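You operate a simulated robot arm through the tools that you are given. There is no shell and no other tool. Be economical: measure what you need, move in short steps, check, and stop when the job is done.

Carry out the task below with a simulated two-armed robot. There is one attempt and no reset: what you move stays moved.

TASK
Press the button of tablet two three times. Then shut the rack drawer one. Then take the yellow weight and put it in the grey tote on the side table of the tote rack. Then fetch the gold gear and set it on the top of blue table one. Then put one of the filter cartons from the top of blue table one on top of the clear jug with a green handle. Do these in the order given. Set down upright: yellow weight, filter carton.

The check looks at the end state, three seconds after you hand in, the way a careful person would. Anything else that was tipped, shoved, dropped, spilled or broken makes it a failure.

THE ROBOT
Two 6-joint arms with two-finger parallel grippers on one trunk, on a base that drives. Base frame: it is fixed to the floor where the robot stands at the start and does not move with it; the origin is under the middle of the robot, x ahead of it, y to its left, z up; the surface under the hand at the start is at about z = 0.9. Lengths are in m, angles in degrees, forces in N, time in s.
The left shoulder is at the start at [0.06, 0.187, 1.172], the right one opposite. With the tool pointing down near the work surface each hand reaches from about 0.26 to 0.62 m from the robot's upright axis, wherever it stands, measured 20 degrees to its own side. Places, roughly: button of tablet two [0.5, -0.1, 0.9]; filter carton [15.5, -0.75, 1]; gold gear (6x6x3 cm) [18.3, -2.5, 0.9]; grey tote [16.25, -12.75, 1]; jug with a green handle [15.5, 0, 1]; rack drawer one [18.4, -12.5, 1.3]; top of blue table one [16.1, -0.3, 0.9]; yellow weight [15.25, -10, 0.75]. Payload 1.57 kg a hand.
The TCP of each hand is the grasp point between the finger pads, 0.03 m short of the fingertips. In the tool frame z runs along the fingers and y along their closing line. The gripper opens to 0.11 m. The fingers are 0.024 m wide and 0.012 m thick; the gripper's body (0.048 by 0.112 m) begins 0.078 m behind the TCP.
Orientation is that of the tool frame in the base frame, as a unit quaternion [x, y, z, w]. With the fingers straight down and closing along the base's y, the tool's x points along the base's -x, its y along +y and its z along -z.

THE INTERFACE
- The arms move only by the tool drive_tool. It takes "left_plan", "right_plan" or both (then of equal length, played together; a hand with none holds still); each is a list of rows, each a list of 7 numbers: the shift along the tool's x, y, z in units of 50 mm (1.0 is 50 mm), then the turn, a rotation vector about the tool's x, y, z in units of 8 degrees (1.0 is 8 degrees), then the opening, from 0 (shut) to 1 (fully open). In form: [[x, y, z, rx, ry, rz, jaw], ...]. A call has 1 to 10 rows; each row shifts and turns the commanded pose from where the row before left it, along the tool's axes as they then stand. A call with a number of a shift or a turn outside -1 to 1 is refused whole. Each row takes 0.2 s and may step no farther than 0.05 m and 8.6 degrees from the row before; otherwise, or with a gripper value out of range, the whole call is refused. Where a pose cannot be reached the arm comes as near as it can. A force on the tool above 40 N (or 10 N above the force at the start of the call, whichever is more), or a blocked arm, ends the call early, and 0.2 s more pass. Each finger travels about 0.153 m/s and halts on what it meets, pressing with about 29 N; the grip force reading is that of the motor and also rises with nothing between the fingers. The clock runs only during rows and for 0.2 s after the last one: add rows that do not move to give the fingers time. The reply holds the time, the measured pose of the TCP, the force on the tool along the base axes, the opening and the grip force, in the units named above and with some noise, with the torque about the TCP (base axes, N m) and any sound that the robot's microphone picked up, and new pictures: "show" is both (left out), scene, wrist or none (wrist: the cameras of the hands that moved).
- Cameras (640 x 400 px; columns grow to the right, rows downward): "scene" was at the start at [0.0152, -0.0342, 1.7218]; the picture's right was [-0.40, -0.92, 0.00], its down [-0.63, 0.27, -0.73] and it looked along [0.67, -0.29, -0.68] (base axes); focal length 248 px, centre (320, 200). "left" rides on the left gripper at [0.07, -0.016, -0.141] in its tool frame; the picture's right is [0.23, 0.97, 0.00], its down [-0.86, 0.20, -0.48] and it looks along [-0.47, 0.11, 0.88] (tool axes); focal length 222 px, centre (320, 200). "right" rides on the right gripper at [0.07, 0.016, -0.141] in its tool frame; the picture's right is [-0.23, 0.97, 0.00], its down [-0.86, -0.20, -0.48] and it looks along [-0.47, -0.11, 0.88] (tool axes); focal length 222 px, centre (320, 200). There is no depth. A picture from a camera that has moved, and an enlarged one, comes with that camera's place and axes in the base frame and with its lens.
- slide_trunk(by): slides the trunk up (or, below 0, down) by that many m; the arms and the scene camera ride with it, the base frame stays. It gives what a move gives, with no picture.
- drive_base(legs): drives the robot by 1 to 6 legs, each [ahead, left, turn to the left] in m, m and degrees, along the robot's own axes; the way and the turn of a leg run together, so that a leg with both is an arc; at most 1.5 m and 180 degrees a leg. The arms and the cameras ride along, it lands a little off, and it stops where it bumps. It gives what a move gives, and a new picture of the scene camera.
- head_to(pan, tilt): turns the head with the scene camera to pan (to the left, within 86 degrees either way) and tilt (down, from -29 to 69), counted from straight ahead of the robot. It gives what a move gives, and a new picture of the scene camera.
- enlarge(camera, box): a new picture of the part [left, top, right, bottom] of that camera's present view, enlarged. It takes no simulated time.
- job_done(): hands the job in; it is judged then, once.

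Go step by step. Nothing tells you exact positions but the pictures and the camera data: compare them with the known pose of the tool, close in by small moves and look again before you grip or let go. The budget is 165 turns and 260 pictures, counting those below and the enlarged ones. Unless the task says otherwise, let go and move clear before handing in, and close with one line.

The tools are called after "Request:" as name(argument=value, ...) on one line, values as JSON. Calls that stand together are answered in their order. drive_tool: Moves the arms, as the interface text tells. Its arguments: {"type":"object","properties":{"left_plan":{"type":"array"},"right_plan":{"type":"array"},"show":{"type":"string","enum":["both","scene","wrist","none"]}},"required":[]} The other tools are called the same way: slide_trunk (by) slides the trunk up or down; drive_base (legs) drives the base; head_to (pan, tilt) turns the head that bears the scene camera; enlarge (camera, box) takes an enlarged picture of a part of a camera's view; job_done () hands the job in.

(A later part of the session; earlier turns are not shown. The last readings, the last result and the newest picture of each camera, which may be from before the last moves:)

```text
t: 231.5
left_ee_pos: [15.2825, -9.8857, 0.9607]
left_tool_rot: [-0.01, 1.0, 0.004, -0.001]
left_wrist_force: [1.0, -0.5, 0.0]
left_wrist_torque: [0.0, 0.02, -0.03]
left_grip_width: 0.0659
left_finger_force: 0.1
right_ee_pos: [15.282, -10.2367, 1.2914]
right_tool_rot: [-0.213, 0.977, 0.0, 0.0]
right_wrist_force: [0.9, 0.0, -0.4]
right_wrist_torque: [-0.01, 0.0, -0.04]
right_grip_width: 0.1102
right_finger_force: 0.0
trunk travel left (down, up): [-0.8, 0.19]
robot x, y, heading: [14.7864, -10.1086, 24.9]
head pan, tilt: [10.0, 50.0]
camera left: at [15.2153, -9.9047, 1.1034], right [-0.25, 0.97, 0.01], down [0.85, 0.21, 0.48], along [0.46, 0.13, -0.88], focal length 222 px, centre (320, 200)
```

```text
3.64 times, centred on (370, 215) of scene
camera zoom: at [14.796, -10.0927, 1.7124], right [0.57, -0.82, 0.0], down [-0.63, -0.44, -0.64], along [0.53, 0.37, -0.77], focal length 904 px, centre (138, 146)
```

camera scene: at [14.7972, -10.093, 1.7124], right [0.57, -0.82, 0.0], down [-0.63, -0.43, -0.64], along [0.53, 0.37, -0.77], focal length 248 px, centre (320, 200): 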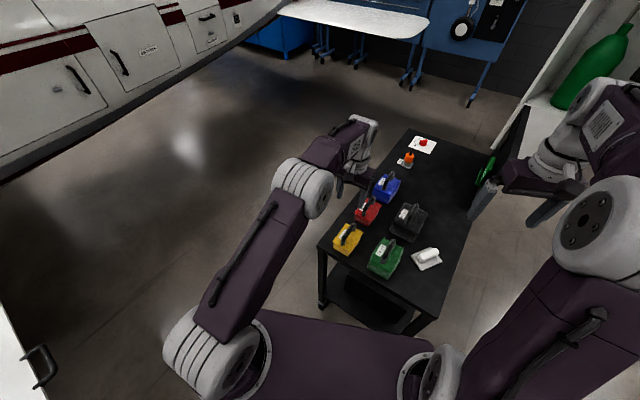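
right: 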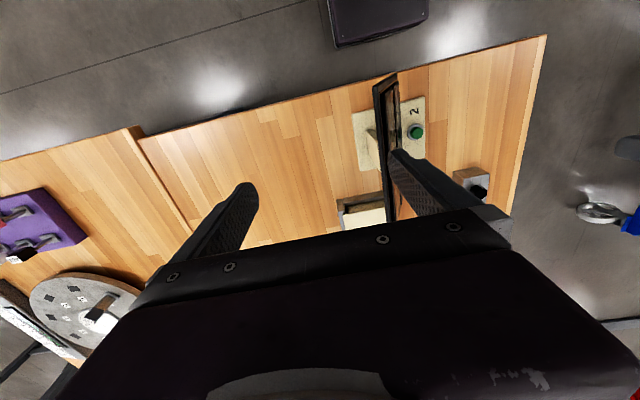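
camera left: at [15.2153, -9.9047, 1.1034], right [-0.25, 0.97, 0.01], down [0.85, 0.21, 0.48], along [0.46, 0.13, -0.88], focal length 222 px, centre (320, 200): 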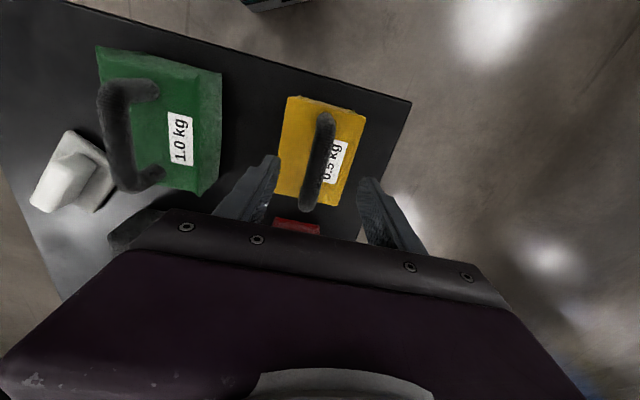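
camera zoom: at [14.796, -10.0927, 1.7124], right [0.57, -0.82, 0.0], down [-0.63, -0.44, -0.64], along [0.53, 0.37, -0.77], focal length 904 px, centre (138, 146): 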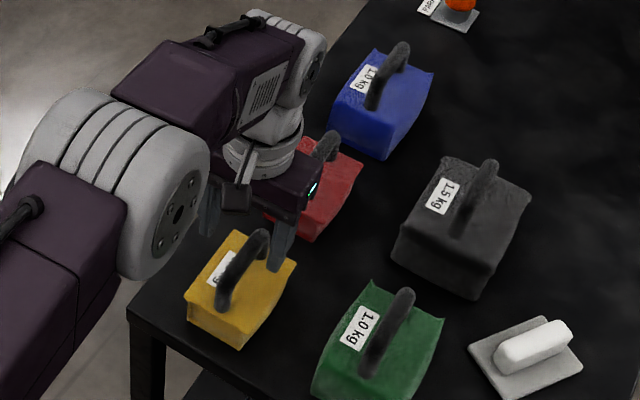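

The handle top is at about (15.295, -9.883, 0.853). I'll shift 1 cm along x and lower around the bar.

Request:
drive_tool(left_plan=[[-0.24, 0.04, 0.6, 0, 0, 0, 0.6], [0, 0, 0.6, 0, 0, 0, 0.6], [0, 0, 0.5, 0, 0, 0, 0.6], [0, 0, 0.4, 0, 0, 0, 0.6], [0, 0, 0, 0, 0, 0, 0.6]], show="both")

Request:
enlarge(camera="scene", box=[300, 180, 400, 270])

```text
t: 232.3
left_ee_pos: [15.2861, -9.8835, 0.8951]
left_tool_rot: [-0.01, 1.0, 0.004, 0.003]
left_wrist_force: [-8.5, -0.9, 11.7]
left_wrist_torque: [-0.44, 0.33, -0.21]
left_grip_width: 0.0662
left_finger_force: 0.0
left hand out of reach, approached as far as the arm can: row 2, 3
right_ee_pos: [15.2795, -10.2378, 1.2916]
right_tool_rot: [-0.213, 0.977, 0.0, 0.002]
right_wrist_force: [-0.2, 0.1, 0.2]
right_wrist_torque: [-0.02, 0.0, -0.02]
right_grip_width: 0.1102
right_finger_force: 0.0
trunk travel left (down, up): [-0.8, 0.19]
robot x, y, heading: [14.7869, -10.1105, 24.6]
head pan, tilt: [10.0, 50.0]
stopped in row 3 (left hand): the force on the tool passed its limit at 57 N (the readings are from after the stop); the commanded pose is now the measured one
camera scene: at [14.7918, -10.0937, 1.7123], right [0.57, -0.82, 0.0], down [-0.63, -0.44, -0.64], along [0.53, 0.37, -0.76], focal length 248 px, centre (320, 200)
camera left: at [15.2167, -9.9028, 1.037], right [-0.25, 0.97, 0.01], down [0.85, 0.21, 0.48], along [0.47, 0.12, -0.87], focal length 222 px, centre (320, 200)
```

scene: 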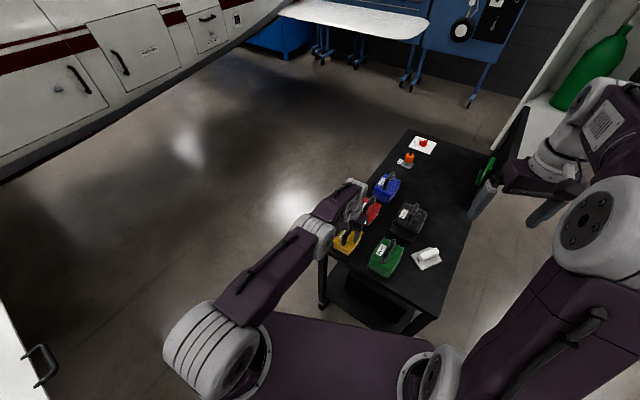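
left: 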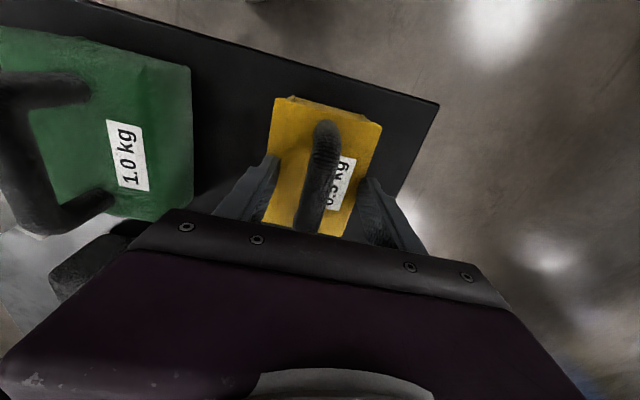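

```text
4.44 times, centred on (350, 225) of scene
camera zoom: at [14.7918, -10.0937, 1.7123], right [0.57, -0.82, 0.0], down [-0.63, -0.44, -0.64], along [0.53, 0.37, -0.76], focal length 1104 px, centre (187, 89)
```

zoom: 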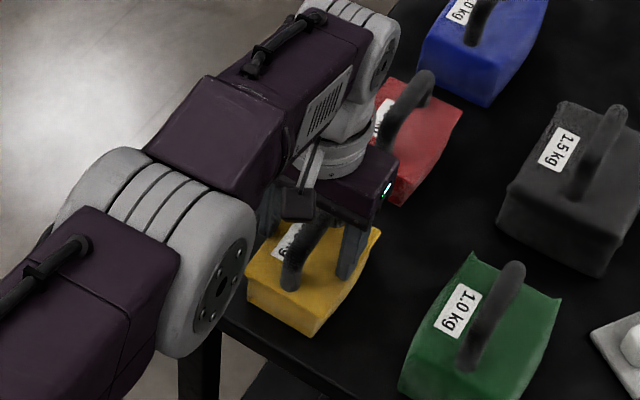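

The fingertips seem to rest on the weight's body top, so the handle is between the pads. I'll lift a few millimetres and close on the bar.

Request:
drive_tool(left_plan=[[0, 0, -0.08, 0, 0, 0, 0.6], [0, 0, 0, 0, 0, 0, 0.4], [0, 0, 0, 0, 0, 0, 0.2], [0, 0, 0, 0, 0, 0, 0], [0, 0, 0, 0, 0, 0, 0], [0, 0, 0, 0, 0, 0, 0]], show="both")

Request:
enlarge(camera="left", box=[200, 60, 440, 240])

```text
t: 233.7
left_ee_pos: [15.2883, -9.882, 0.8981]
left_tool_rot: [-0.01, 1.0, 0.003, 0.001]
left_wrist_force: [-0.6, -0.8, 0.4]
left_wrist_torque: [0.0, -0.05, 0.04]
left_grip_width: 0.0176
left_finger_force: 29.4
right_ee_pos: [15.2824, -10.2375, 1.2921]
right_tool_rot: [-0.214, 0.977, 0.0, -0.001]
right_wrist_force: [-0.4, 0.3, 0.6]
right_wrist_torque: [0.02, 0.03, 0.01]
right_grip_width: 0.11
right_finger_force: 0.0
trunk travel left (down, up): [-0.8, 0.19]
robot x, y, heading: [14.7872, -10.1091, 24.4]
head pan, tilt: [10.0, 50.0]
camera scene: at [14.7963, -10.0927, 1.7124], right [0.57, -0.82, 0.0], down [-0.63, -0.44, -0.64], along [0.53, 0.37, -0.77], focal length 248 px, centre (320, 200)
camera left: at [15.2191, -9.9021, 1.0393], right [-0.25, 0.97, 0.01], down [0.85, 0.21, 0.48], along [0.47, 0.12, -0.88], focal length 222 px, centre (320, 200)
```

scene: 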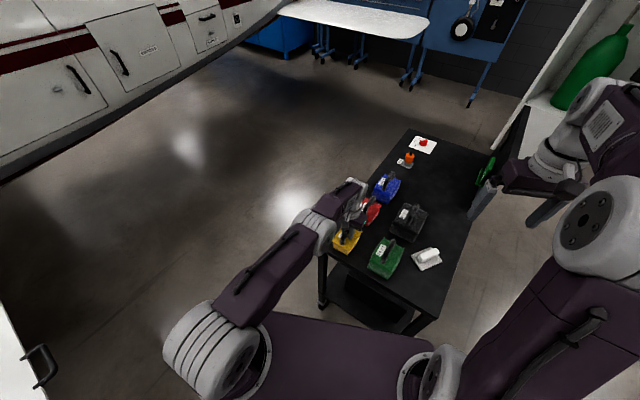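
left: 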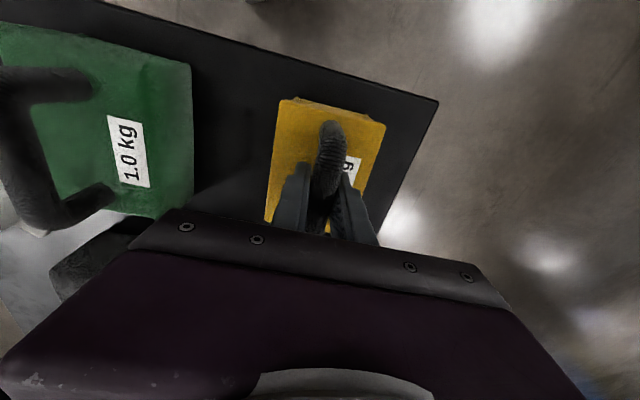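

```text
2.22 times, centred on (320, 150) of left
camera zoom: at [15.2191, -9.9021, 1.0393], right [-0.25, 0.97, 0.01], down [0.85, 0.21, 0.48], along [0.47, 0.12, -0.88], focal length 494 px, centre (320, 311)
```

zoom: 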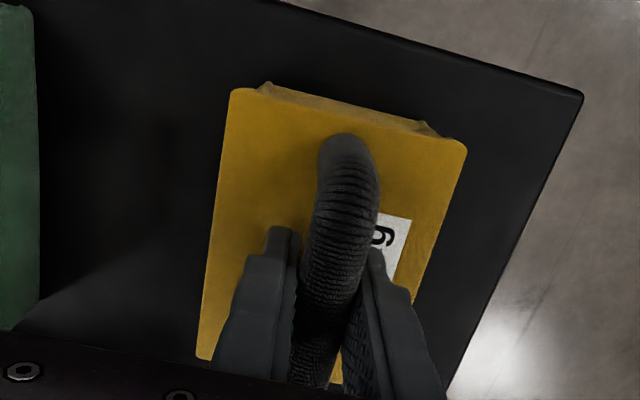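

The bar is gripped at 17.6 mm width. I'll lift straight up.

Request:
drive_tool(left_plan=[[0, 0, -0.4, 0, 0, 0, 0], [0, 0, -0.8, 0, 0, 0, 0], [0, 0, -0.9, 0, 0, 0, 0], [0, 0, -0.9, 0, 0, 0, 0], [0, 0, -0.9, 0, 0, 0, 0], [0, 0, -0.9, 0, 0, 0, 0], [0, 0, 0, 0, 0, 0, 0]], show="both")

```text
t: 235.3
left_ee_pos: [15.2868, -9.8859, 1.1374]
left_tool_rot: [-0.011, 1.0, 0.004, 0.001]
left_wrist_force: [0.5, -0.9, -5.6]
left_wrist_torque: [0.01, 0.0, 0.02]
left_grip_width: 0.0176
left_finger_force: 28.8
right_ee_pos: [15.2827, -10.2351, 1.2917]
right_tool_rot: [-0.214, 0.977, 0.0, -0.001]
right_wrist_force: [-0.8, -0.6, -0.3]
right_wrist_torque: [-0.01, -0.02, -0.02]
right_grip_width: 0.1098
right_finger_force: 0.0
trunk travel left (down, up): [-0.8, 0.19]
robot x, y, heading: [14.7889, -10.1117, 24.5]
head pan, tilt: [10.0, 50.0]
camera scene: at [14.7976, -10.0919, 1.7123], right [0.57, -0.82, 0.0], down [-0.63, -0.44, -0.64], along [0.53, 0.37, -0.77], focal length 248 px, centre (320, 200)
camera left: at [15.2183, -9.904, 1.2797], right [-0.25, 0.97, 0.01], down [0.85, 0.21, 0.48], along [0.47, 0.12, -0.88], focal length 222 px, centre (320, 200)
```

scene: 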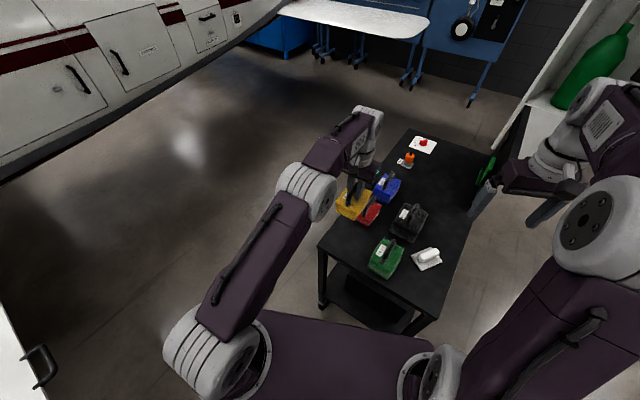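
left: 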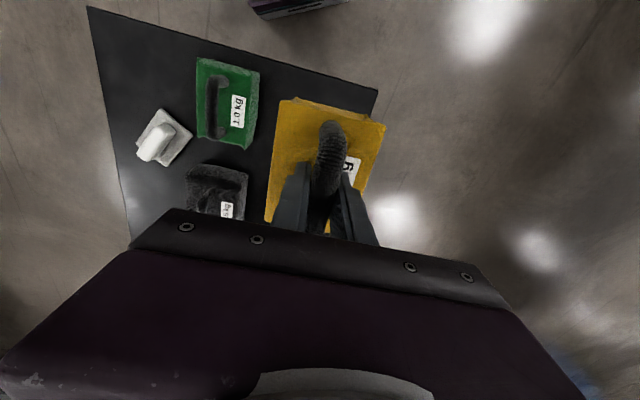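

The weight is up and level. I'll raise and tuck it a bit, then drive round to face the side table.

Request:
drive_tool(left_plan=[[0.5, 0, -0.8, 0, 0, 0, 0], [0.5, 0, -0.8, 0, 0, 0, 0], [0.5, 0, -0.5, 0, 0, -1, 0], [0, 0, 0, 0, 0, -1, 0], [0, 0, 0, 0, 0, -1, 0]], show="none")

Request:
drive_base(legs=[[-0.49, -0.88, 0], [0, 0, -24.5], [1.0, -0.08, 0], [0.85, -0.1, 0], [0, 0, -90]])

Request:
head_to(pan=0, tilt=38)

```text
t: 236.5
left_ee_pos: [15.212, -9.8859, 1.2416]
left_tool_rot: [-0.22, 0.975, 0.003, 0.002]
left_wrist_force: [0.0, -0.4, -4.9]
left_wrist_torque: [0.01, 0.0, -0.01]
left_grip_width: 0.0174
left_finger_force: 29.1
right_ee_pos: [15.2837, -10.236, 1.2904]
right_tool_rot: [-0.213, 0.977, 0.0, 0.0]
right_wrist_force: [0.3, 0.1, 0.4]
right_wrist_torque: [-0.02, -0.01, 0.04]
right_grip_width: 0.1102
right_finger_force: 0.1
trunk travel left (down, up): [-0.8, 0.19]
robot x, y, heading: [14.7849, -10.111, 24.8]
head pan, tilt: [10.0, 50.0]
```

```text
t: 255.7
left_ee_pos: [16.5717, -11.8004, 1.2417]
left_tool_rot: [0.708, 0.706, 0.0, 0.004]
left_wrist_force: [0.0, -0.7, -3.8]
left_wrist_torque: [0.02, -0.01, -0.04]
left_grip_width: 0.0176
left_finger_force: 29.1
right_ee_pos: [16.2242, -11.7136, 1.2905]
right_tool_rot: [0.711, 0.703, 0.0, 0.0]
right_wrist_force: [0.2, -0.1, 0.2]
right_wrist_torque: [0.02, -0.02, -0.03]
right_grip_width: 0.1102
right_finger_force: 0.0
trunk travel left (down, up): [-0.8, 0.19]
robot x, y, heading: [16.5486, -11.3214, -90.6]
head pan, tilt: [10.0, 50.0]
camera scene: at [16.5622, -11.3385, 1.7123], right [-0.99, -0.16, 0.0], down [-0.12, 0.76, -0.64], along [0.1, -0.63, -0.77], focal length 248 px, centre (320, 200)
```

scene: 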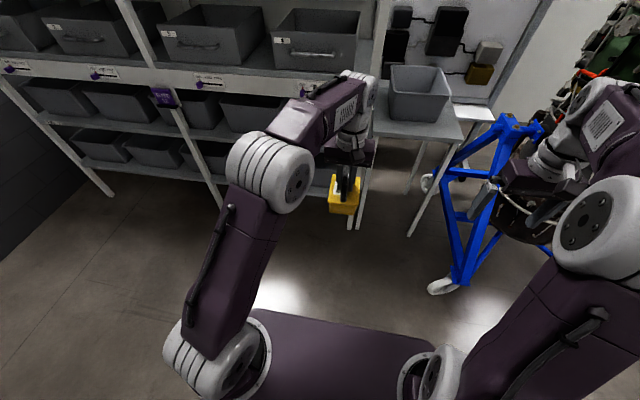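

```text
t: 256.5
left_ee_pos: [16.5711, -11.8004, 1.2412]
left_tool_rot: [0.708, 0.706, 0.0, 0.003]
left_wrist_force: [-0.5, 0.0, -5.4]
left_wrist_torque: [0.02, -0.03, 0.0]
left_grip_width: 0.0177
left_finger_force: 29.0
right_ee_pos: [16.2241, -11.7142, 1.2906]
right_tool_rot: [0.711, 0.703, 0.0, 0.0]
right_wrist_force: [0.3, -0.8, 0.5]
right_wrist_torque: [0.01, 0.02, 0.02]
right_grip_width: 0.1098
right_finger_force: 0.0
trunk travel left (down, up): [-0.8, 0.19]
robot x, y, heading: [16.5471, -11.3197, -90.5]
head pan, tilt: [0.0, 38.0]
camera scene: at [16.5484, -11.3487, 1.7295], right [-1.0, 0.01, 0.0], down [0.01, 0.62, -0.79], along [-0.01, -0.79, -0.62], focal length 248 px, centre (320, 200)
```

scene: 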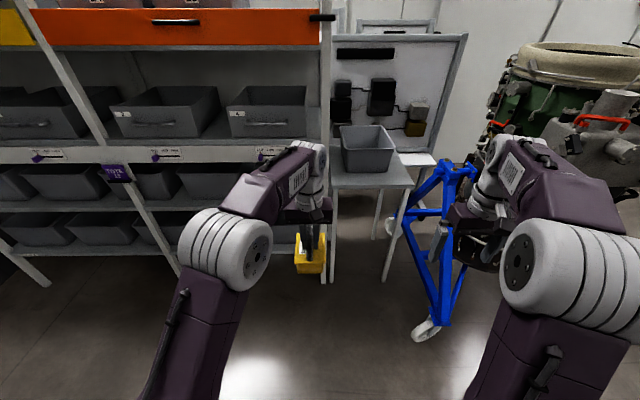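

The side table sits between the rack post (x≈16.49) and the engine stand's wheels (x≈15.8). My base is only ~0.43 m wide, so I'll tuck the right hand and approach at x≈16.2.

Request:
drive_tool(right_plan=[[0.5, 0.6, -0.5, 0, 0, 0, 0.5], [0.5, 0.6, -0.5, 0, 0, 0, 0], [0.5, 0.6, -0.5, 0, 0, 0, 0]], show="none")

Request:
drive_base(legs=[[0.2, -0.34, 0.5]])

Request:
head_to(pan=0, tilt=45)

```text
t: 257.3
left_ee_pos: [16.571, -11.7983, 1.2421]
left_tool_rot: [0.707, 0.707, 0.0, 0.005]
left_wrist_force: [-0.4, -0.1, -4.8]
left_wrist_torque: [-0.01, -0.04, -0.01]
left_grip_width: 0.0176
left_finger_force: 28.9
right_ee_pos: [16.3149, -11.6389, 1.3653]
right_tool_rot: [0.711, 0.703, 0.001, 0.0]
right_wrist_force: [0.5, 0.3, -0.7]
right_wrist_torque: [0.0, -0.01, 0.01]
right_grip_width: 0.0003
right_finger_force: 21.3
trunk travel left (down, up): [-0.8, 0.19]
robot x, y, heading: [16.5521, -11.3198, -90.7]
head pan, tilt: [0.0, 38.0]
```

```text
t: 259.7
left_ee_pos: [16.2399, -11.9965, 1.2422]
left_tool_rot: [0.705, 0.71, -0.001, 0.004]
left_wrist_force: [0.7, -1.5, -4.5]
left_wrist_torque: [0.04, 0.03, 0.0]
left_grip_width: 0.017
left_finger_force: 28.7
right_ee_pos: [15.9801, -11.8392, 1.3657]
right_tool_rot: [0.707, 0.707, -0.001, -0.001]
right_wrist_force: [0.1, 0.8, -0.6]
right_wrist_torque: [-0.02, 0.0, -0.02]
right_grip_width: 0.0
right_finger_force: 21.2
trunk travel left (down, up): [-0.8, 0.19]
robot x, y, heading: [16.2105, -11.5166, -90.1]
head pan, tilt: [0.0, 38.0]
camera scene: at [16.2128, -11.5454, 1.7295], right [-1.0, 0.0, 0.0], down [0.0, 0.62, -0.79], along [0.0, -0.79, -0.62], focal length 248 px, centre (320, 200)
```

scene: 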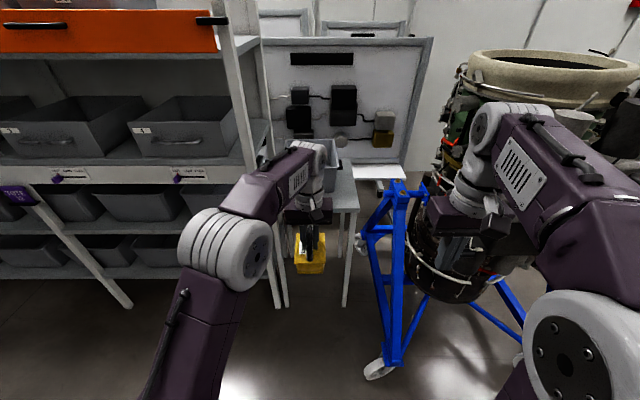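

```text
t: 260.4
left_ee_pos: [16.2371, -11.9974, 1.2421]
left_tool_rot: [0.705, 0.709, 0.0, 0.003]
left_wrist_force: [0.3, -0.4, -5.9]
left_wrist_torque: [0.04, 0.0, 0.02]
left_grip_width: 0.0174
left_finger_force: 29.1
right_ee_pos: [15.9799, -11.8402, 1.3648]
right_tool_rot: [0.708, 0.706, -0.001, 0.0]
right_wrist_force: [-0.1, -0.7, 0.2]
right_wrist_torque: [-0.03, -0.03, -0.01]
right_grip_width: 0.0002
right_finger_force: 21.5
trunk travel left (down, up): [-0.8, 0.19]
robot x, y, heading: [16.2109, -11.5149, -90.3]
head pan, tilt: [0.0, 45.0]
camera scene: at [16.2109, -11.5415, 1.7193], right [-1.0, 0.0, 0.0], down [0.0, 0.71, -0.71], along [0.0, -0.71, -0.71], focal length 248 px, centre (320, 200)
```

scene: 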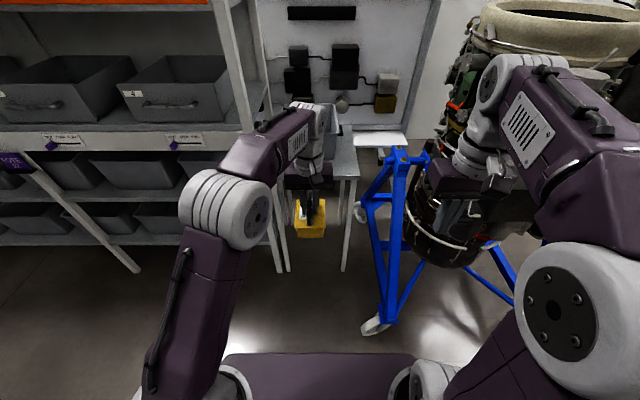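

The wheel's edge is near x≈15.88, leaving about 10 cm. I'll raise the weight and ease forward, then use the wrist camera to place the tote.

Request:
drive_tool(left_plan=[[0, 0, -0.8, 0, 0, 0, 0], [0, 0, -0.8, 0, 0, 0, 0], [0, 0, 0, 0, 0, 0, 0]], show="none")

Request:
drive_base(legs=[[0.4, 0.03, 0]])

Request:
enlarge(camera="left", box=[0, 0, 640, 400])

```text
t: 261.2
left_ee_pos: [16.2362, -11.9972, 1.3206]
left_tool_rot: [0.705, 0.709, 0.001, 0.004]
left_wrist_force: [-0.1, 0.0, -4.8]
left_wrist_torque: [0.03, -0.04, 0.0]
left_grip_width: 0.0174
left_finger_force: 28.8
right_ee_pos: [15.9794, -11.8409, 1.3648]
right_tool_rot: [0.708, 0.707, 0.0, 0.0]
right_wrist_force: [0.9, 0.1, 0.2]
right_wrist_torque: [0.03, -0.03, -0.02]
right_grip_width: 0.0
right_finger_force: 21.6
trunk travel left (down, up): [-0.8, 0.19]
robot x, y, heading: [16.2121, -11.5181, -90.1]
head pan, tilt: [0.0, 45.0]
```

```text
t: 263.7
left_ee_pos: [16.2638, -12.397, 1.3219]
left_tool_rot: [0.706, 0.708, -0.001, 0.004]
left_wrist_force: [-0.1, 0.1, -4.9]
left_wrist_torque: [-0.01, -0.05, 0.02]
left_grip_width: 0.0175
left_finger_force: 29.1
right_ee_pos: [16.0075, -12.2392, 1.364]
right_tool_rot: [0.708, 0.706, 0.0, -0.001]
right_wrist_force: [-0.6, 0.6, -0.7]
right_wrist_torque: [0.0, 0.0, -0.03]
right_grip_width: 0.0
right_finger_force: 20.8
trunk travel left (down, up): [-0.8, 0.19]
robot x, y, heading: [16.2429, -11.9212, -90.2]
head pan, tilt: [0.0, 45.0]
camera scene: at [16.2392, -11.9417, 1.7193], right [-1.0, 0.0, 0.0], down [0.0, 0.71, -0.71], along [0.0, -0.71, -0.71], focal length 248 px, centre (320, 200)
```

scene: 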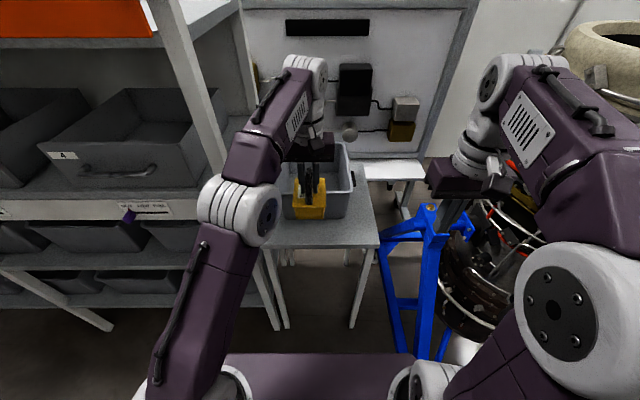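

```text
1.00 times, centred on (320, 200) of left (not enlarged: the box is as wide or as high as the picture)
camera zoom: at [16.2479, -12.3277, 1.4644], right [0.97, 0.23, 0.0], down [0.2, -0.85, 0.49], along [0.12, -0.47, -0.87], focal length 222 px, centre (320, 200)
```

zoom: 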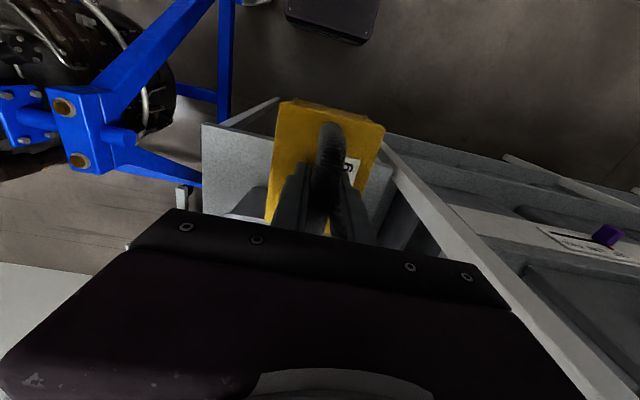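

The weight is now almost over the tote in the scene view. I'll zoom to measure the tote's rim.

Request:
enlarge(camera="scene", box=[240, 110, 400, 260])

```text
2.67 times, centred on (320, 185) of scene
camera zoom: at [16.2392, -11.9417, 1.7193], right [-1.0, 0.0, 0.0], down [0.0, 0.71, -0.71], along [0.0, -0.71, -0.71], focal length 663 px, centre (320, 240)
```

zoom: 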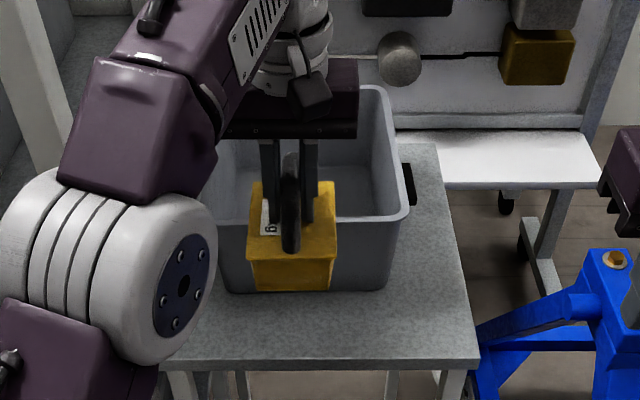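

The tote spans about x 16.11–16.39, y −12.65 to −13.0, with its rim near z≈1.05. The weight's bottom is at about 1.17, so I'll go forward 0.22 m more over the rim.

Request:
drive_base(legs=[[0.22, 0, 0]])

Request:
enlarge(camera="left", box=[120, 0, 520, 250])

```text
t: 265.4
left_ee_pos: [16.2633, -12.6164, 1.3235]
left_tool_rot: [0.705, 0.709, -0.001, 0.005]
left_wrist_force: [0.3, 0.2, -4.4]
left_wrist_torque: [-0.05, 0.02, 0.03]
left_grip_width: 0.0177
left_finger_force: 28.8
right_ee_pos: [16.0072, -12.4593, 1.3668]
right_tool_rot: [0.708, 0.706, -0.001, 0.0]
right_wrist_force: [0.5, 0.4, 0.7]
right_wrist_torque: [-0.04, 0.02, -0.03]
right_grip_width: 0.0
right_finger_force: 21.7
trunk travel left (down, up): [-0.8, 0.19]
robot x, y, heading: [16.2395, -12.1366, -90.0]
head pan, tilt: [0.0, 45.0]
camera scene: at [16.2386, -12.1595, 1.7193], right [-1.0, 0.0, 0.0], down [0.0, 0.71, -0.71], along [0.0, -0.71, -0.71], focal length 248 px, centre (320, 200)
```

scene: 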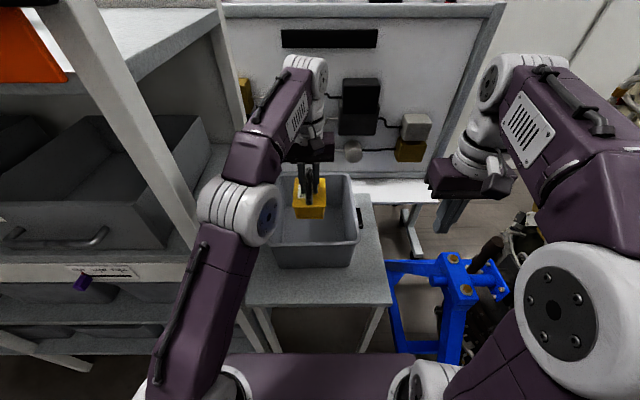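

```text
1.60 times, centred on (320, 125) of left
camera zoom: at [16.248, -12.5457, 1.465], right [0.97, 0.23, 0.0], down [0.2, -0.85, 0.49], along [0.12, -0.47, -0.87], focal length 355 px, centre (320, 320)
```

zoom: 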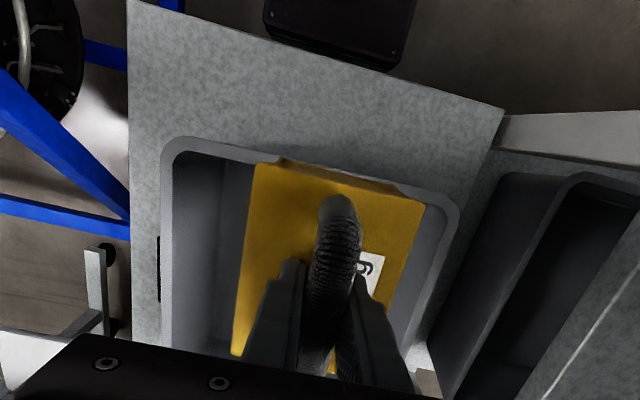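

The weight's x is centred in the tote; the tote's middle is at y≈-12.765. I'll extend 0.145 m and check before lowering.

Request:
drive_tool(left_plan=[[-0.7, 0, 0, 0, 0, 0, 0], [-0.7, 0, 0, 0, 0, 0, 0], [-0.7, 0, 0, 0, 0, 0, 0], [-0.7, 0, 0, 0, 0, 0, 0], [0, 0, 0.6, 0, 0, 0, 0], [0, 0, 0.6, 0, 0, 0, 0], [0, 0, 0, 0, 0, 0, 0]])

```text
t: 267.0
left_ee_pos: [16.2937, -12.6663, 1.2674]
left_tool_rot: [0.705, 0.709, 0.002, 0.002]
left_wrist_force: [0.0, -1.0, -5.4]
left_wrist_torque: [0.04, -0.01, 0.05]
left_grip_width: 0.0176
left_finger_force: 28.9
left hand out of reach, approached as far as the arm can: row 1, 2, 3, 4, 5, 6
right_ee_pos: [16.0073, -12.4635, 1.3656]
right_tool_rot: [0.708, 0.706, 0.0, 0.0]
right_wrist_force: [0.3, 0.2, 0.8]
right_wrist_torque: [0.04, 0.04, 0.01]
right_grip_width: 0.0001
right_finger_force: 21.4
trunk travel left (down, up): [-0.8, 0.19]
robot x, y, heading: [16.2386, -12.139, -90.0]
head pan, tilt: [0.0, 45.0]
camera scene: at [16.239, -12.1647, 1.7192], right [-1.0, 0.0, 0.0], down [0.0, 0.71, -0.71], along [0.0, -0.71, -0.71], focal length 248 px, centre (320, 200)
camera left: at [16.2754, -12.5961, 1.4102], right [0.97, 0.23, 0.0], down [0.2, -0.85, 0.48], along [0.12, -0.47, -0.88], focal length 222 px, centre (320, 200)
```

scene: 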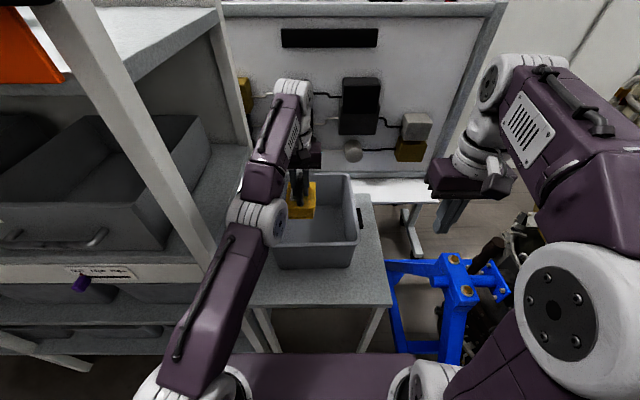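
left: 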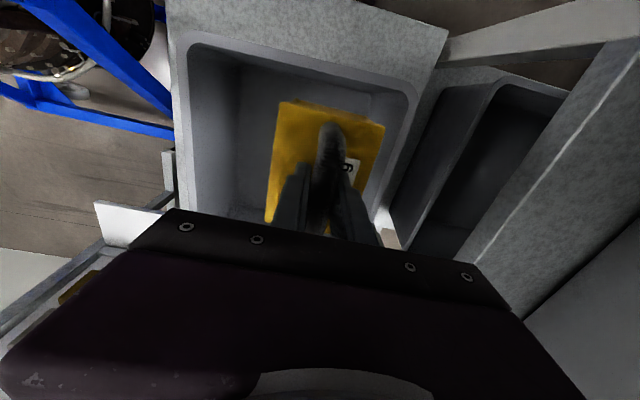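

The arm is at its reach limit because it is too high relative to the shoulder. I'll raise the trunk 0.15 m to give the arm a better posture.

Request:
slide_trunk(by=0.15)

Request:
drive_tool(left_plan=[[0, -0.4, 0.8, 0, 0, 0, 0], [0, -0.4, 0.8, 0, 0, 0, 0], [-0.5, 0, 0.6, 0, 0, 0, 0], [-0.5, 0, 0.6, 0, 0, 0, 0], [-0.5, 0, 0, 0, 0, 0, 0], [-0.4, 0, 0, 0, 0, 0, 0], [0, 0, 0, 0, 0, 0, 0]])

```text
t: 268.8
left_ee_pos: [16.2917, -12.6652, 1.4177]
left_tool_rot: [0.704, 0.71, 0.001, 0.003]
left_wrist_force: [-0.3, -0.3, -5.1]
left_wrist_torque: [0.0, -0.01, 0.02]
left_grip_width: 0.0174
left_finger_force: 29.5
right_ee_pos: [16.008, -12.4611, 1.5153]
right_tool_rot: [0.708, 0.707, -0.001, 0.0]
right_wrist_force: [0.4, -0.5, -0.2]
right_wrist_torque: [0.01, -0.01, 0.02]
right_grip_width: 0.0
right_finger_force: 21.2
trunk travel left (down, up): [-0.95, 0.04]
robot x, y, heading: [16.2415, -12.1455, -89.9]
head pan, tilt: [0.0, 45.0]
```

```text
t: 270.4
left_ee_pos: [16.272, -12.6933, 1.3462]
left_tool_rot: [0.704, 0.71, 0.002, 0.002]
left_wrist_force: [-0.6, -0.6, -4.8]
left_wrist_torque: [0.0, -0.02, -0.01]
left_grip_width: 0.0177
left_finger_force: 29.1
left hand out of reach, approached as far as the arm can: row 1, 2, 4, 5, 6
right_ee_pos: [16.0075, -12.4637, 1.5154]
right_tool_rot: [0.708, 0.706, 0.001, -0.001]
right_wrist_force: [0.3, 0.4, -0.1]
right_wrist_torque: [0.03, 0.04, 0.01]
right_grip_width: 0.0
right_finger_force: 21.2
trunk travel left (down, up): [-0.95, 0.04]
robot x, y, heading: [16.2414, -12.1393, -90.3]
head pan, tilt: [0.0, 45.0]
camera scene: at [16.2391, -12.1652, 1.8692], right [-1.0, 0.0, 0.0], down [0.0, 0.71, -0.71], along [0.0, -0.71, -0.71], focal length 248 px, centre (320, 200)
camera left: at [16.255, -12.6241, 1.4887], right [0.97, 0.23, 0.0], down [0.2, -0.85, 0.48], along [0.12, -0.47, -0.88], focal length 222 px, centre (320, 200)
```

scene: 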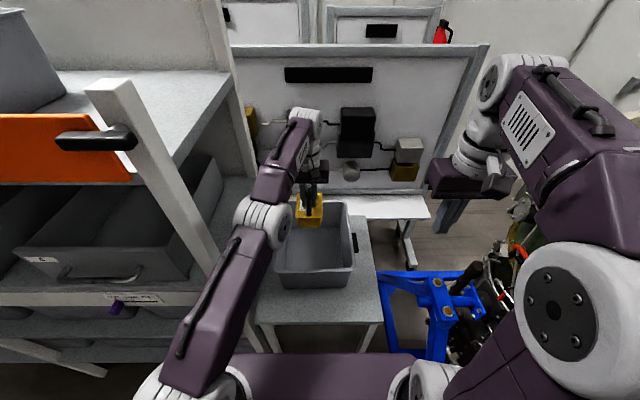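
left: 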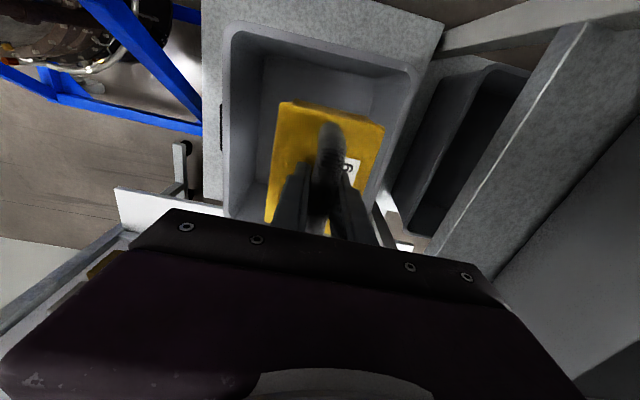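

It's lower-limited only by height now. I'll descend to just above the rim while extending a little more.

Request:
drive_tool(left_plan=[[0, 0, 0.8, 0, 0, 0, 0], [-0.3, -0.1, 0.5, 0, 0, 0, 0], [-0.4, -0.1, 0, 0, 0, 0, 0], [-0.4, -0.1, 0, 0, 0, 0, 0], [-0.3, 0, 0, 0, 0, 0, 0], [0, 0, 0, 0, 0, 0, 0]])

Request:
enlarge(camera="scene", box=[230, 170, 390, 320])

```text
t: 271.8
left_ee_pos: [16.2729, -12.7126, 1.2761]
left_tool_rot: [0.704, 0.71, 0.001, 0.002]
left_wrist_force: [0.1, -0.3, -4.5]
left_wrist_torque: [0.04, -0.05, -0.02]
left_grip_width: 0.0174
left_finger_force: 28.6
left hand out of reach, approached as far as the arm can: row 3, 4, 5
right_ee_pos: [16.0066, -12.4634, 1.5153]
right_tool_rot: [0.708, 0.706, 0.0, -0.001]
right_wrist_force: [0.6, 0.1, 0.1]
right_wrist_torque: [-0.02, -0.02, 0.02]
right_grip_width: 0.0
right_finger_force: 21.0
trunk travel left (down, up): [-0.95, 0.04]
robot x, y, heading: [16.2393, -12.142, -89.9]
head pan, tilt: [0.0, 45.0]
camera scene: at [16.2387, -12.1651, 1.8692], right [-1.0, 0.0, 0.0], down [0.0, 0.71, -0.71], along [0.0, -0.71, -0.71], focal length 248 px, centre (320, 200)
camera left: at [16.2564, -12.6432, 1.4185], right [0.97, 0.23, 0.0], down [0.2, -0.85, 0.48], along [0.12, -0.47, -0.88], focal length 222 px, centre (320, 200)
```

scene: 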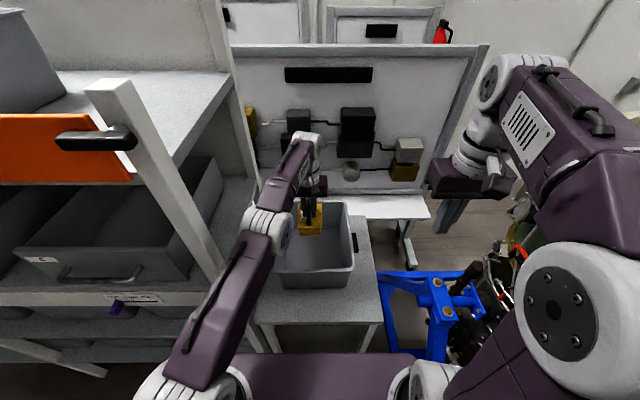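
left: 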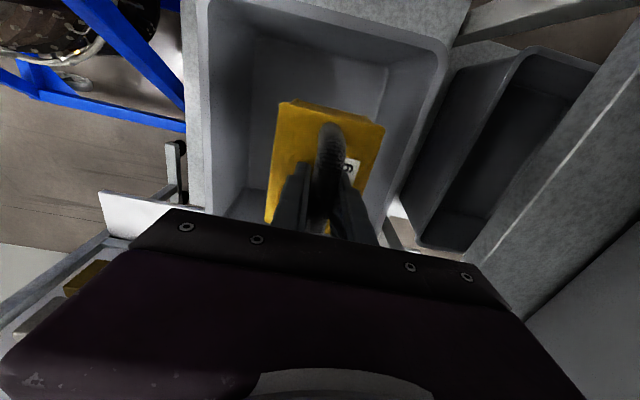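

```text
2.67 times, centred on (310, 245) of scene
camera zoom: at [16.2387, -12.1651, 1.8692], right [-1.0, 0.0, 0.0], down [0.0, 0.71, -0.71], along [0.0, -0.71, -0.71], focal length 663 px, centre (347, 80)
```

zoom: 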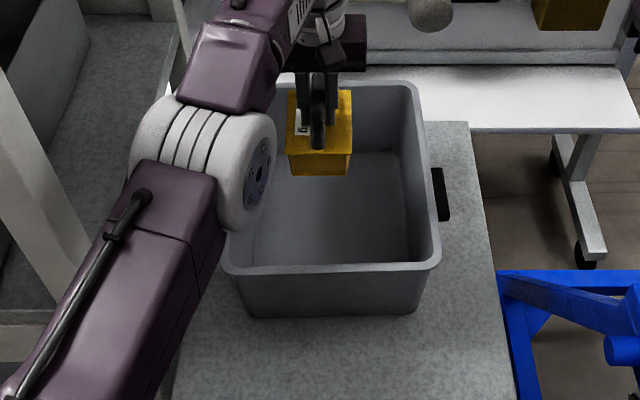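

The weight hangs inside the tote's outline. I'll lower below the rim and try extending a few more centimetres for margin from the near wall.

Request:
drive_tool(left_plan=[[0, -0.2, 0.6, 0, 0, 0, 0], [-0.3, 0, 0.4, 0, 0, 0, 0], [-0.3, 0, 0.3, 0, 0, 0, 0], [-0.3, 0, 0, 0, 0, 0, 0], [0, 0, 0, 0, 0, 0, 0]])

Request:
enlarge(camera="scene", box=[230, 170, 390, 320])

```text
t: 273.0
left_ee_pos: [16.2737, -12.7197, 1.218]
left_tool_rot: [0.704, 0.71, 0.001, 0.002]
left_wrist_force: [-1.0, 0.1, -5.1]
left_wrist_torque: [0.04, -0.03, -0.01]
left_grip_width: 0.0176
left_finger_force: 28.9
left hand out of reach, approached as far as the arm can: row 2, 3, 4
right_ee_pos: [16.0077, -12.4622, 1.515]
right_tool_rot: [0.708, 0.707, -0.001, 0.0]
right_wrist_force: [-0.1, 0.3, 0.4]
right_wrist_torque: [0.02, 0.02, -0.01]
right_grip_width: 0.0001
right_finger_force: 21.4
trunk travel left (down, up): [-0.95, 0.04]
robot x, y, heading: [16.2412, -12.139, -90.0]
head pan, tilt: [0.0, 45.0]
camera scene: at [16.2384, -12.1646, 1.8692], right [-1.0, 0.0, 0.0], down [0.0, 0.71, -0.71], along [0.0, -0.71, -0.71], focal length 248 px, centre (320, 200)
camera left: at [16.2568, -12.6502, 1.3591], right [0.97, 0.23, 0.01], down [0.2, -0.85, 0.48], along [0.12, -0.47, -0.88], focal length 222 px, centre (320, 200)
```

scene: 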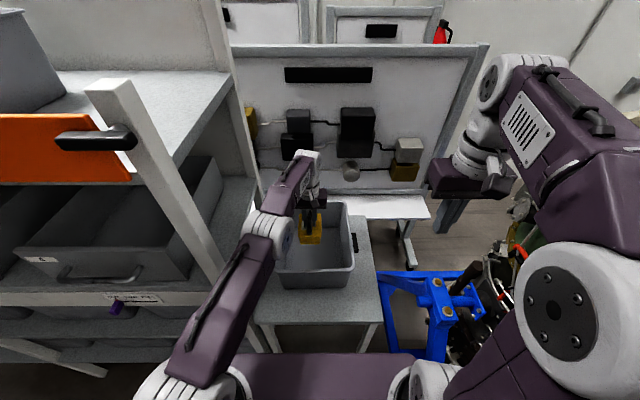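
left: 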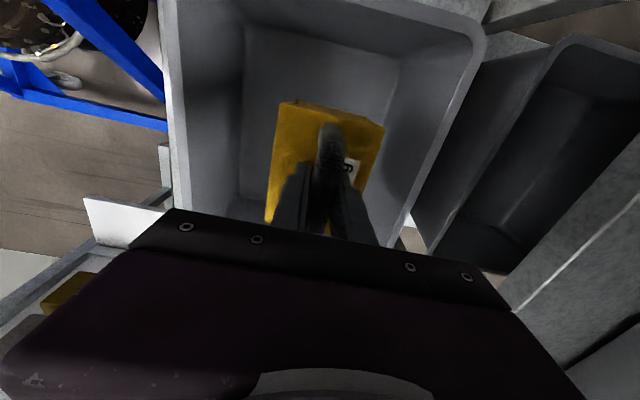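

```text
2.67 times, centred on (310, 245) of scene
camera zoom: at [16.2384, -12.1646, 1.8692], right [-1.0, 0.0, 0.0], down [0.0, 0.71, -0.71], along [0.0, -0.71, -0.71], focal length 663 px, centre (347, 80)
```

zoom: 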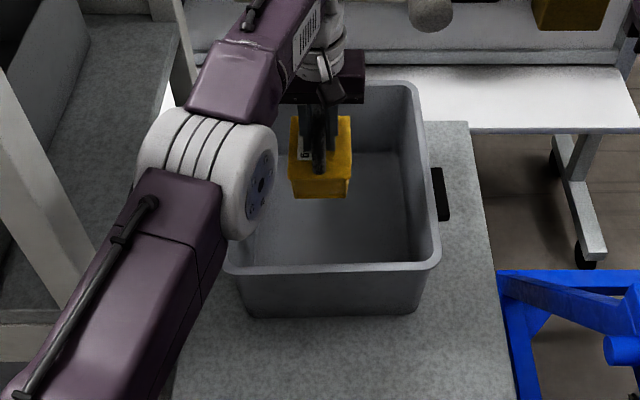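

There is clear room around the weight at the tote floor. I'll lower slowly toward contact.

Request:
drive_tool(left_plan=[[0, -0.2, 0.4, 0, 0, 0, 0], [0, 0, 0.4, 0, 0, 0, 0], [0, 0, 0.4, 0, 0, 0, 0], [0, 0, 0.4, 0, 0, 0, 0], [0, 0, 0.3, 0, 0, 0, 0], [0, 0, 0, 0, 0, 0, 0]])

Request:
enlarge(camera="scene", box=[230, 170, 390, 320])

```text
t: 274.4
left_ee_pos: [16.2658, -12.7154, 1.1226]
left_tool_rot: [0.704, 0.71, 0.001, 0.004]
left_wrist_force: [0.4, 0.1, -4.4]
left_wrist_torque: [0.03, -0.02, 0.0]
left_grip_width: 0.0175
left_finger_force: 29.0
left hand out of reach, approached as far as the arm can: row 5
right_ee_pos: [16.0073, -12.462, 1.5154]
right_tool_rot: [0.708, 0.707, 0.001, -0.001]
right_wrist_force: [0.0, -0.5, 0.5]
right_wrist_torque: [0.0, 0.03, 0.03]
right_grip_width: 0.0
right_finger_force: 21.7
trunk travel left (down, up): [-0.95, 0.04]
robot x, y, heading: [16.2392, -12.1354, -90.1]
head pan, tilt: [0.0, 45.0]
camera scene: at [16.2388, -12.164, 1.8693], right [-1.0, 0.0, 0.0], down [0.0, 0.71, -0.71], along [0.0, -0.71, -0.71], focal length 248 px, centre (320, 200)
camera left: at [16.2487, -12.6463, 1.2645], right [0.97, 0.23, 0.0], down [0.2, -0.85, 0.48], along [0.12, -0.47, -0.88], focal length 222 px, centre (320, 200)
```

scene: 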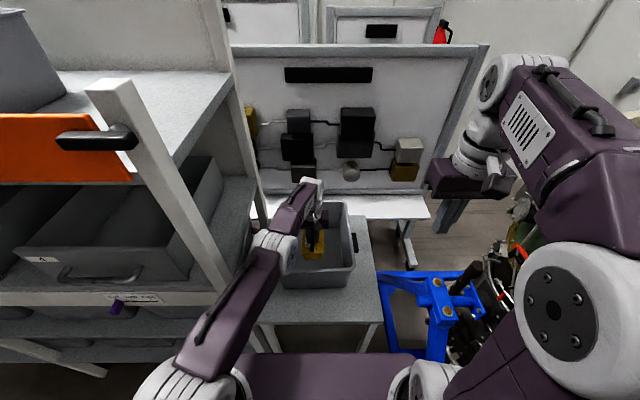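
left: 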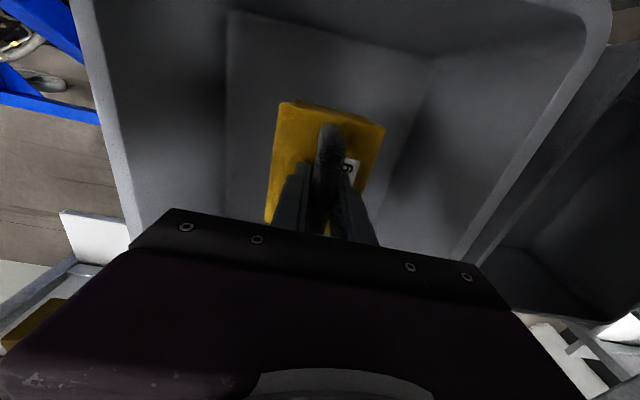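

```text
2.67 times, centred on (310, 245) of scene
camera zoom: at [16.2388, -12.164, 1.8693], right [-1.0, 0.0, 0.0], down [0.0, 0.71, -0.71], along [0.0, -0.71, -0.71], focal length 663 px, centre (347, 80)
```

zoom: 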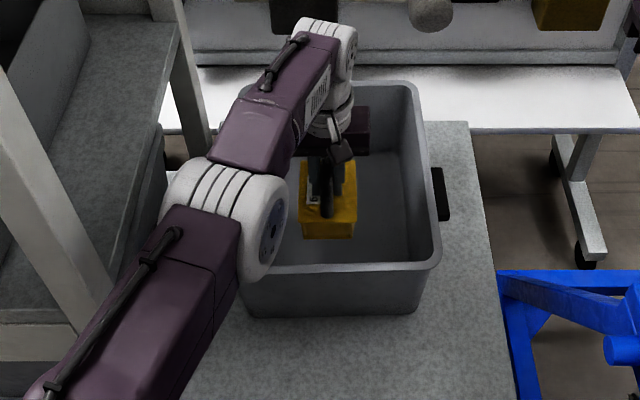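

No contact yet and the arm is near its limit, so I'll lower with the trunk in small steps and watch the force.

Request:
slide_trunk(by=-0.025)

Request:
enlarge(camera="left", box=[60, 0, 460, 250])

Request:
enlarge(camera="scene", box=[230, 170, 390, 320])

```text
t: 275.1
left_ee_pos: [16.2657, -12.7156, 1.0971]
left_tool_rot: [0.705, 0.709, 0.001, 0.004]
left_wrist_force: [0.3, 0.2, -4.2]
left_wrist_torque: [0.0, 0.0, -0.03]
left_grip_width: 0.0173
left_finger_force: 29.0
right_ee_pos: [16.0073, -12.4622, 1.4893]
right_tool_rot: [0.708, 0.706, 0.0, 0.0]
right_wrist_force: [0.4, -0.4, -0.1]
right_wrist_torque: [-0.02, -0.05, 0.02]
right_grip_width: 0.0
right_finger_force: 21.4
trunk travel left (down, up): [-0.925, 0.065]
robot x, y, heading: [16.2419, -12.1405, -90.1]
head pan, tilt: [0.0, 45.0]
```

```text
1.60 times, centred on (260, 125) of left
camera zoom: at [16.2486, -12.6465, 1.2395], right [0.97, 0.23, 0.0], down [0.2, -0.85, 0.48], along [0.12, -0.47, -0.88], focal length 355 px, centre (416, 320)
```

zoom: 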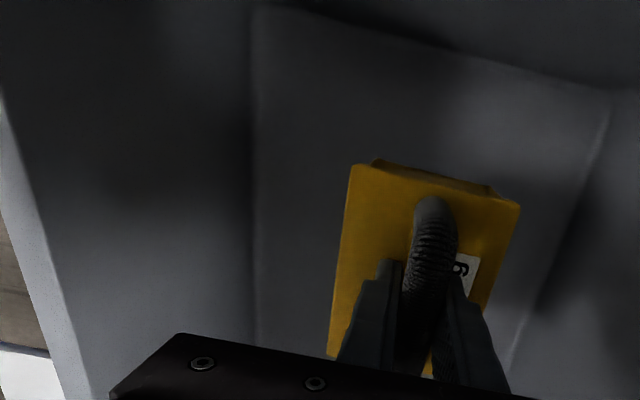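

```text
2.67 times, centred on (310, 245) of scene
camera zoom: at [16.2386, -12.1643, 1.8442], right [-1.0, 0.0, 0.0], down [0.0, 0.71, -0.71], along [0.0, -0.71, -0.71], focal length 663 px, centre (347, 80)
```

zoom: 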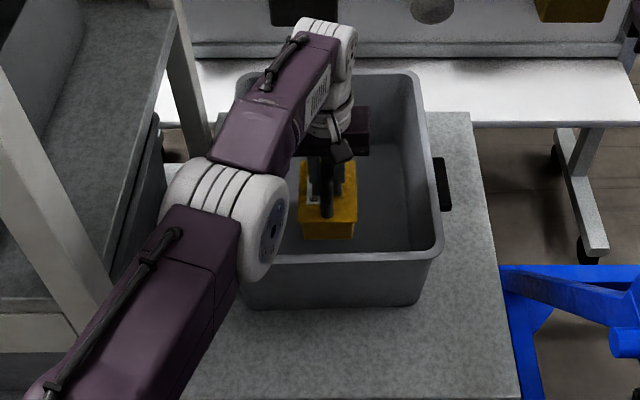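

Still hanging free at -4.2 N. I'll keep lowering with the trunk.

Request:
slide_trunk(by=-0.025)

Request:
enlarge(camera="scene", box=[230, 170, 390, 320])

```text
t: 275.8
left_ee_pos: [16.2655, -12.715, 1.0721]
left_tool_rot: [0.705, 0.71, 0.0, 0.003]
left_wrist_force: [0.0, 0.0, -4.0]
left_wrist_torque: [0.03, 0.0, -0.02]
left_grip_width: 0.0175
left_finger_force: 28.8
right_ee_pos: [16.0064, -12.4637, 1.4656]
right_tool_rot: [0.708, 0.706, 0.0, 0.0]
right_wrist_force: [0.6, 0.4, 0.1]
right_wrist_torque: [0.0, 0.0, -0.05]
right_grip_width: 0.0
right_finger_force: 21.2
trunk travel left (down, up): [-0.9, 0.09]
robot x, y, heading: [16.2404, -12.1409, -90.0]
head pan, tilt: [0.0, 45.0]
```

```text
2.67 times, centred on (310, 245) of scene
camera zoom: at [16.2386, -12.1641, 1.8192], right [-1.0, 0.0, 0.0], down [0.0, 0.71, -0.71], along [0.0, -0.71, -0.71], focal length 663 px, centre (347, 80)
```

zoom: 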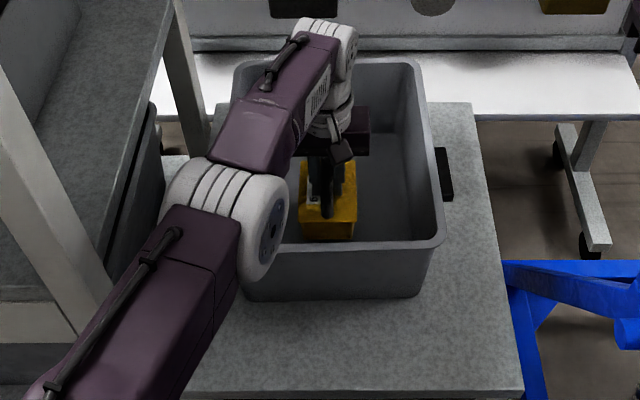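

Still free. I'll lower another 2 cm.

Request:
slide_trunk(by=-0.02)

Request:
enlarge(camera="left", box=[60, 0, 460, 250])

```text
t: 276.4
left_ee_pos: [16.2636, -12.7158, 1.0524]
left_tool_rot: [0.705, 0.709, 0.0, 0.003]
left_wrist_force: [-0.4, -0.3, -4.9]
left_wrist_torque: [-0.01, 0.0, -0.01]
left_grip_width: 0.0175
left_finger_force: 29.4
right_ee_pos: [16.0076, -12.4621, 1.4453]
right_tool_rot: [0.708, 0.707, 0.0, 0.0]
right_wrist_force: [-0.2, -1.1, -1.0]
right_wrist_torque: [0.0, 0.0, -0.01]
right_grip_width: 0.0
right_finger_force: 21.6
trunk travel left (down, up): [-0.88, 0.11]
robot x, y, heading: [16.237, -12.142, -90.3]
head pan, tilt: [0.0, 45.0]
```

```text
1.60 times, centred on (260, 125) of left
camera zoom: at [16.2485, -12.6464, 1.1945], right [0.97, 0.23, 0.0], down [0.2, -0.85, 0.48], along [0.12, -0.47, -0.88], focal length 355 px, centre (416, 320)
```

zoom: 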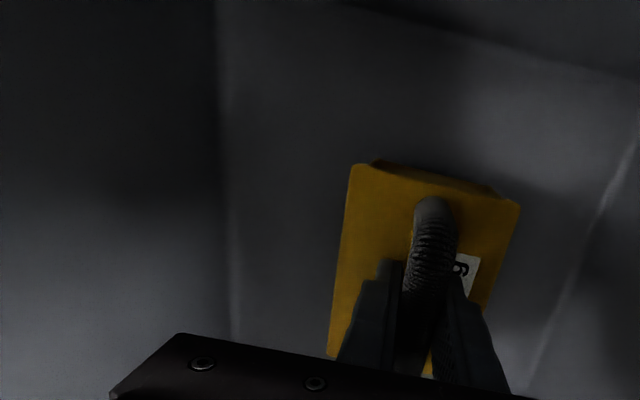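

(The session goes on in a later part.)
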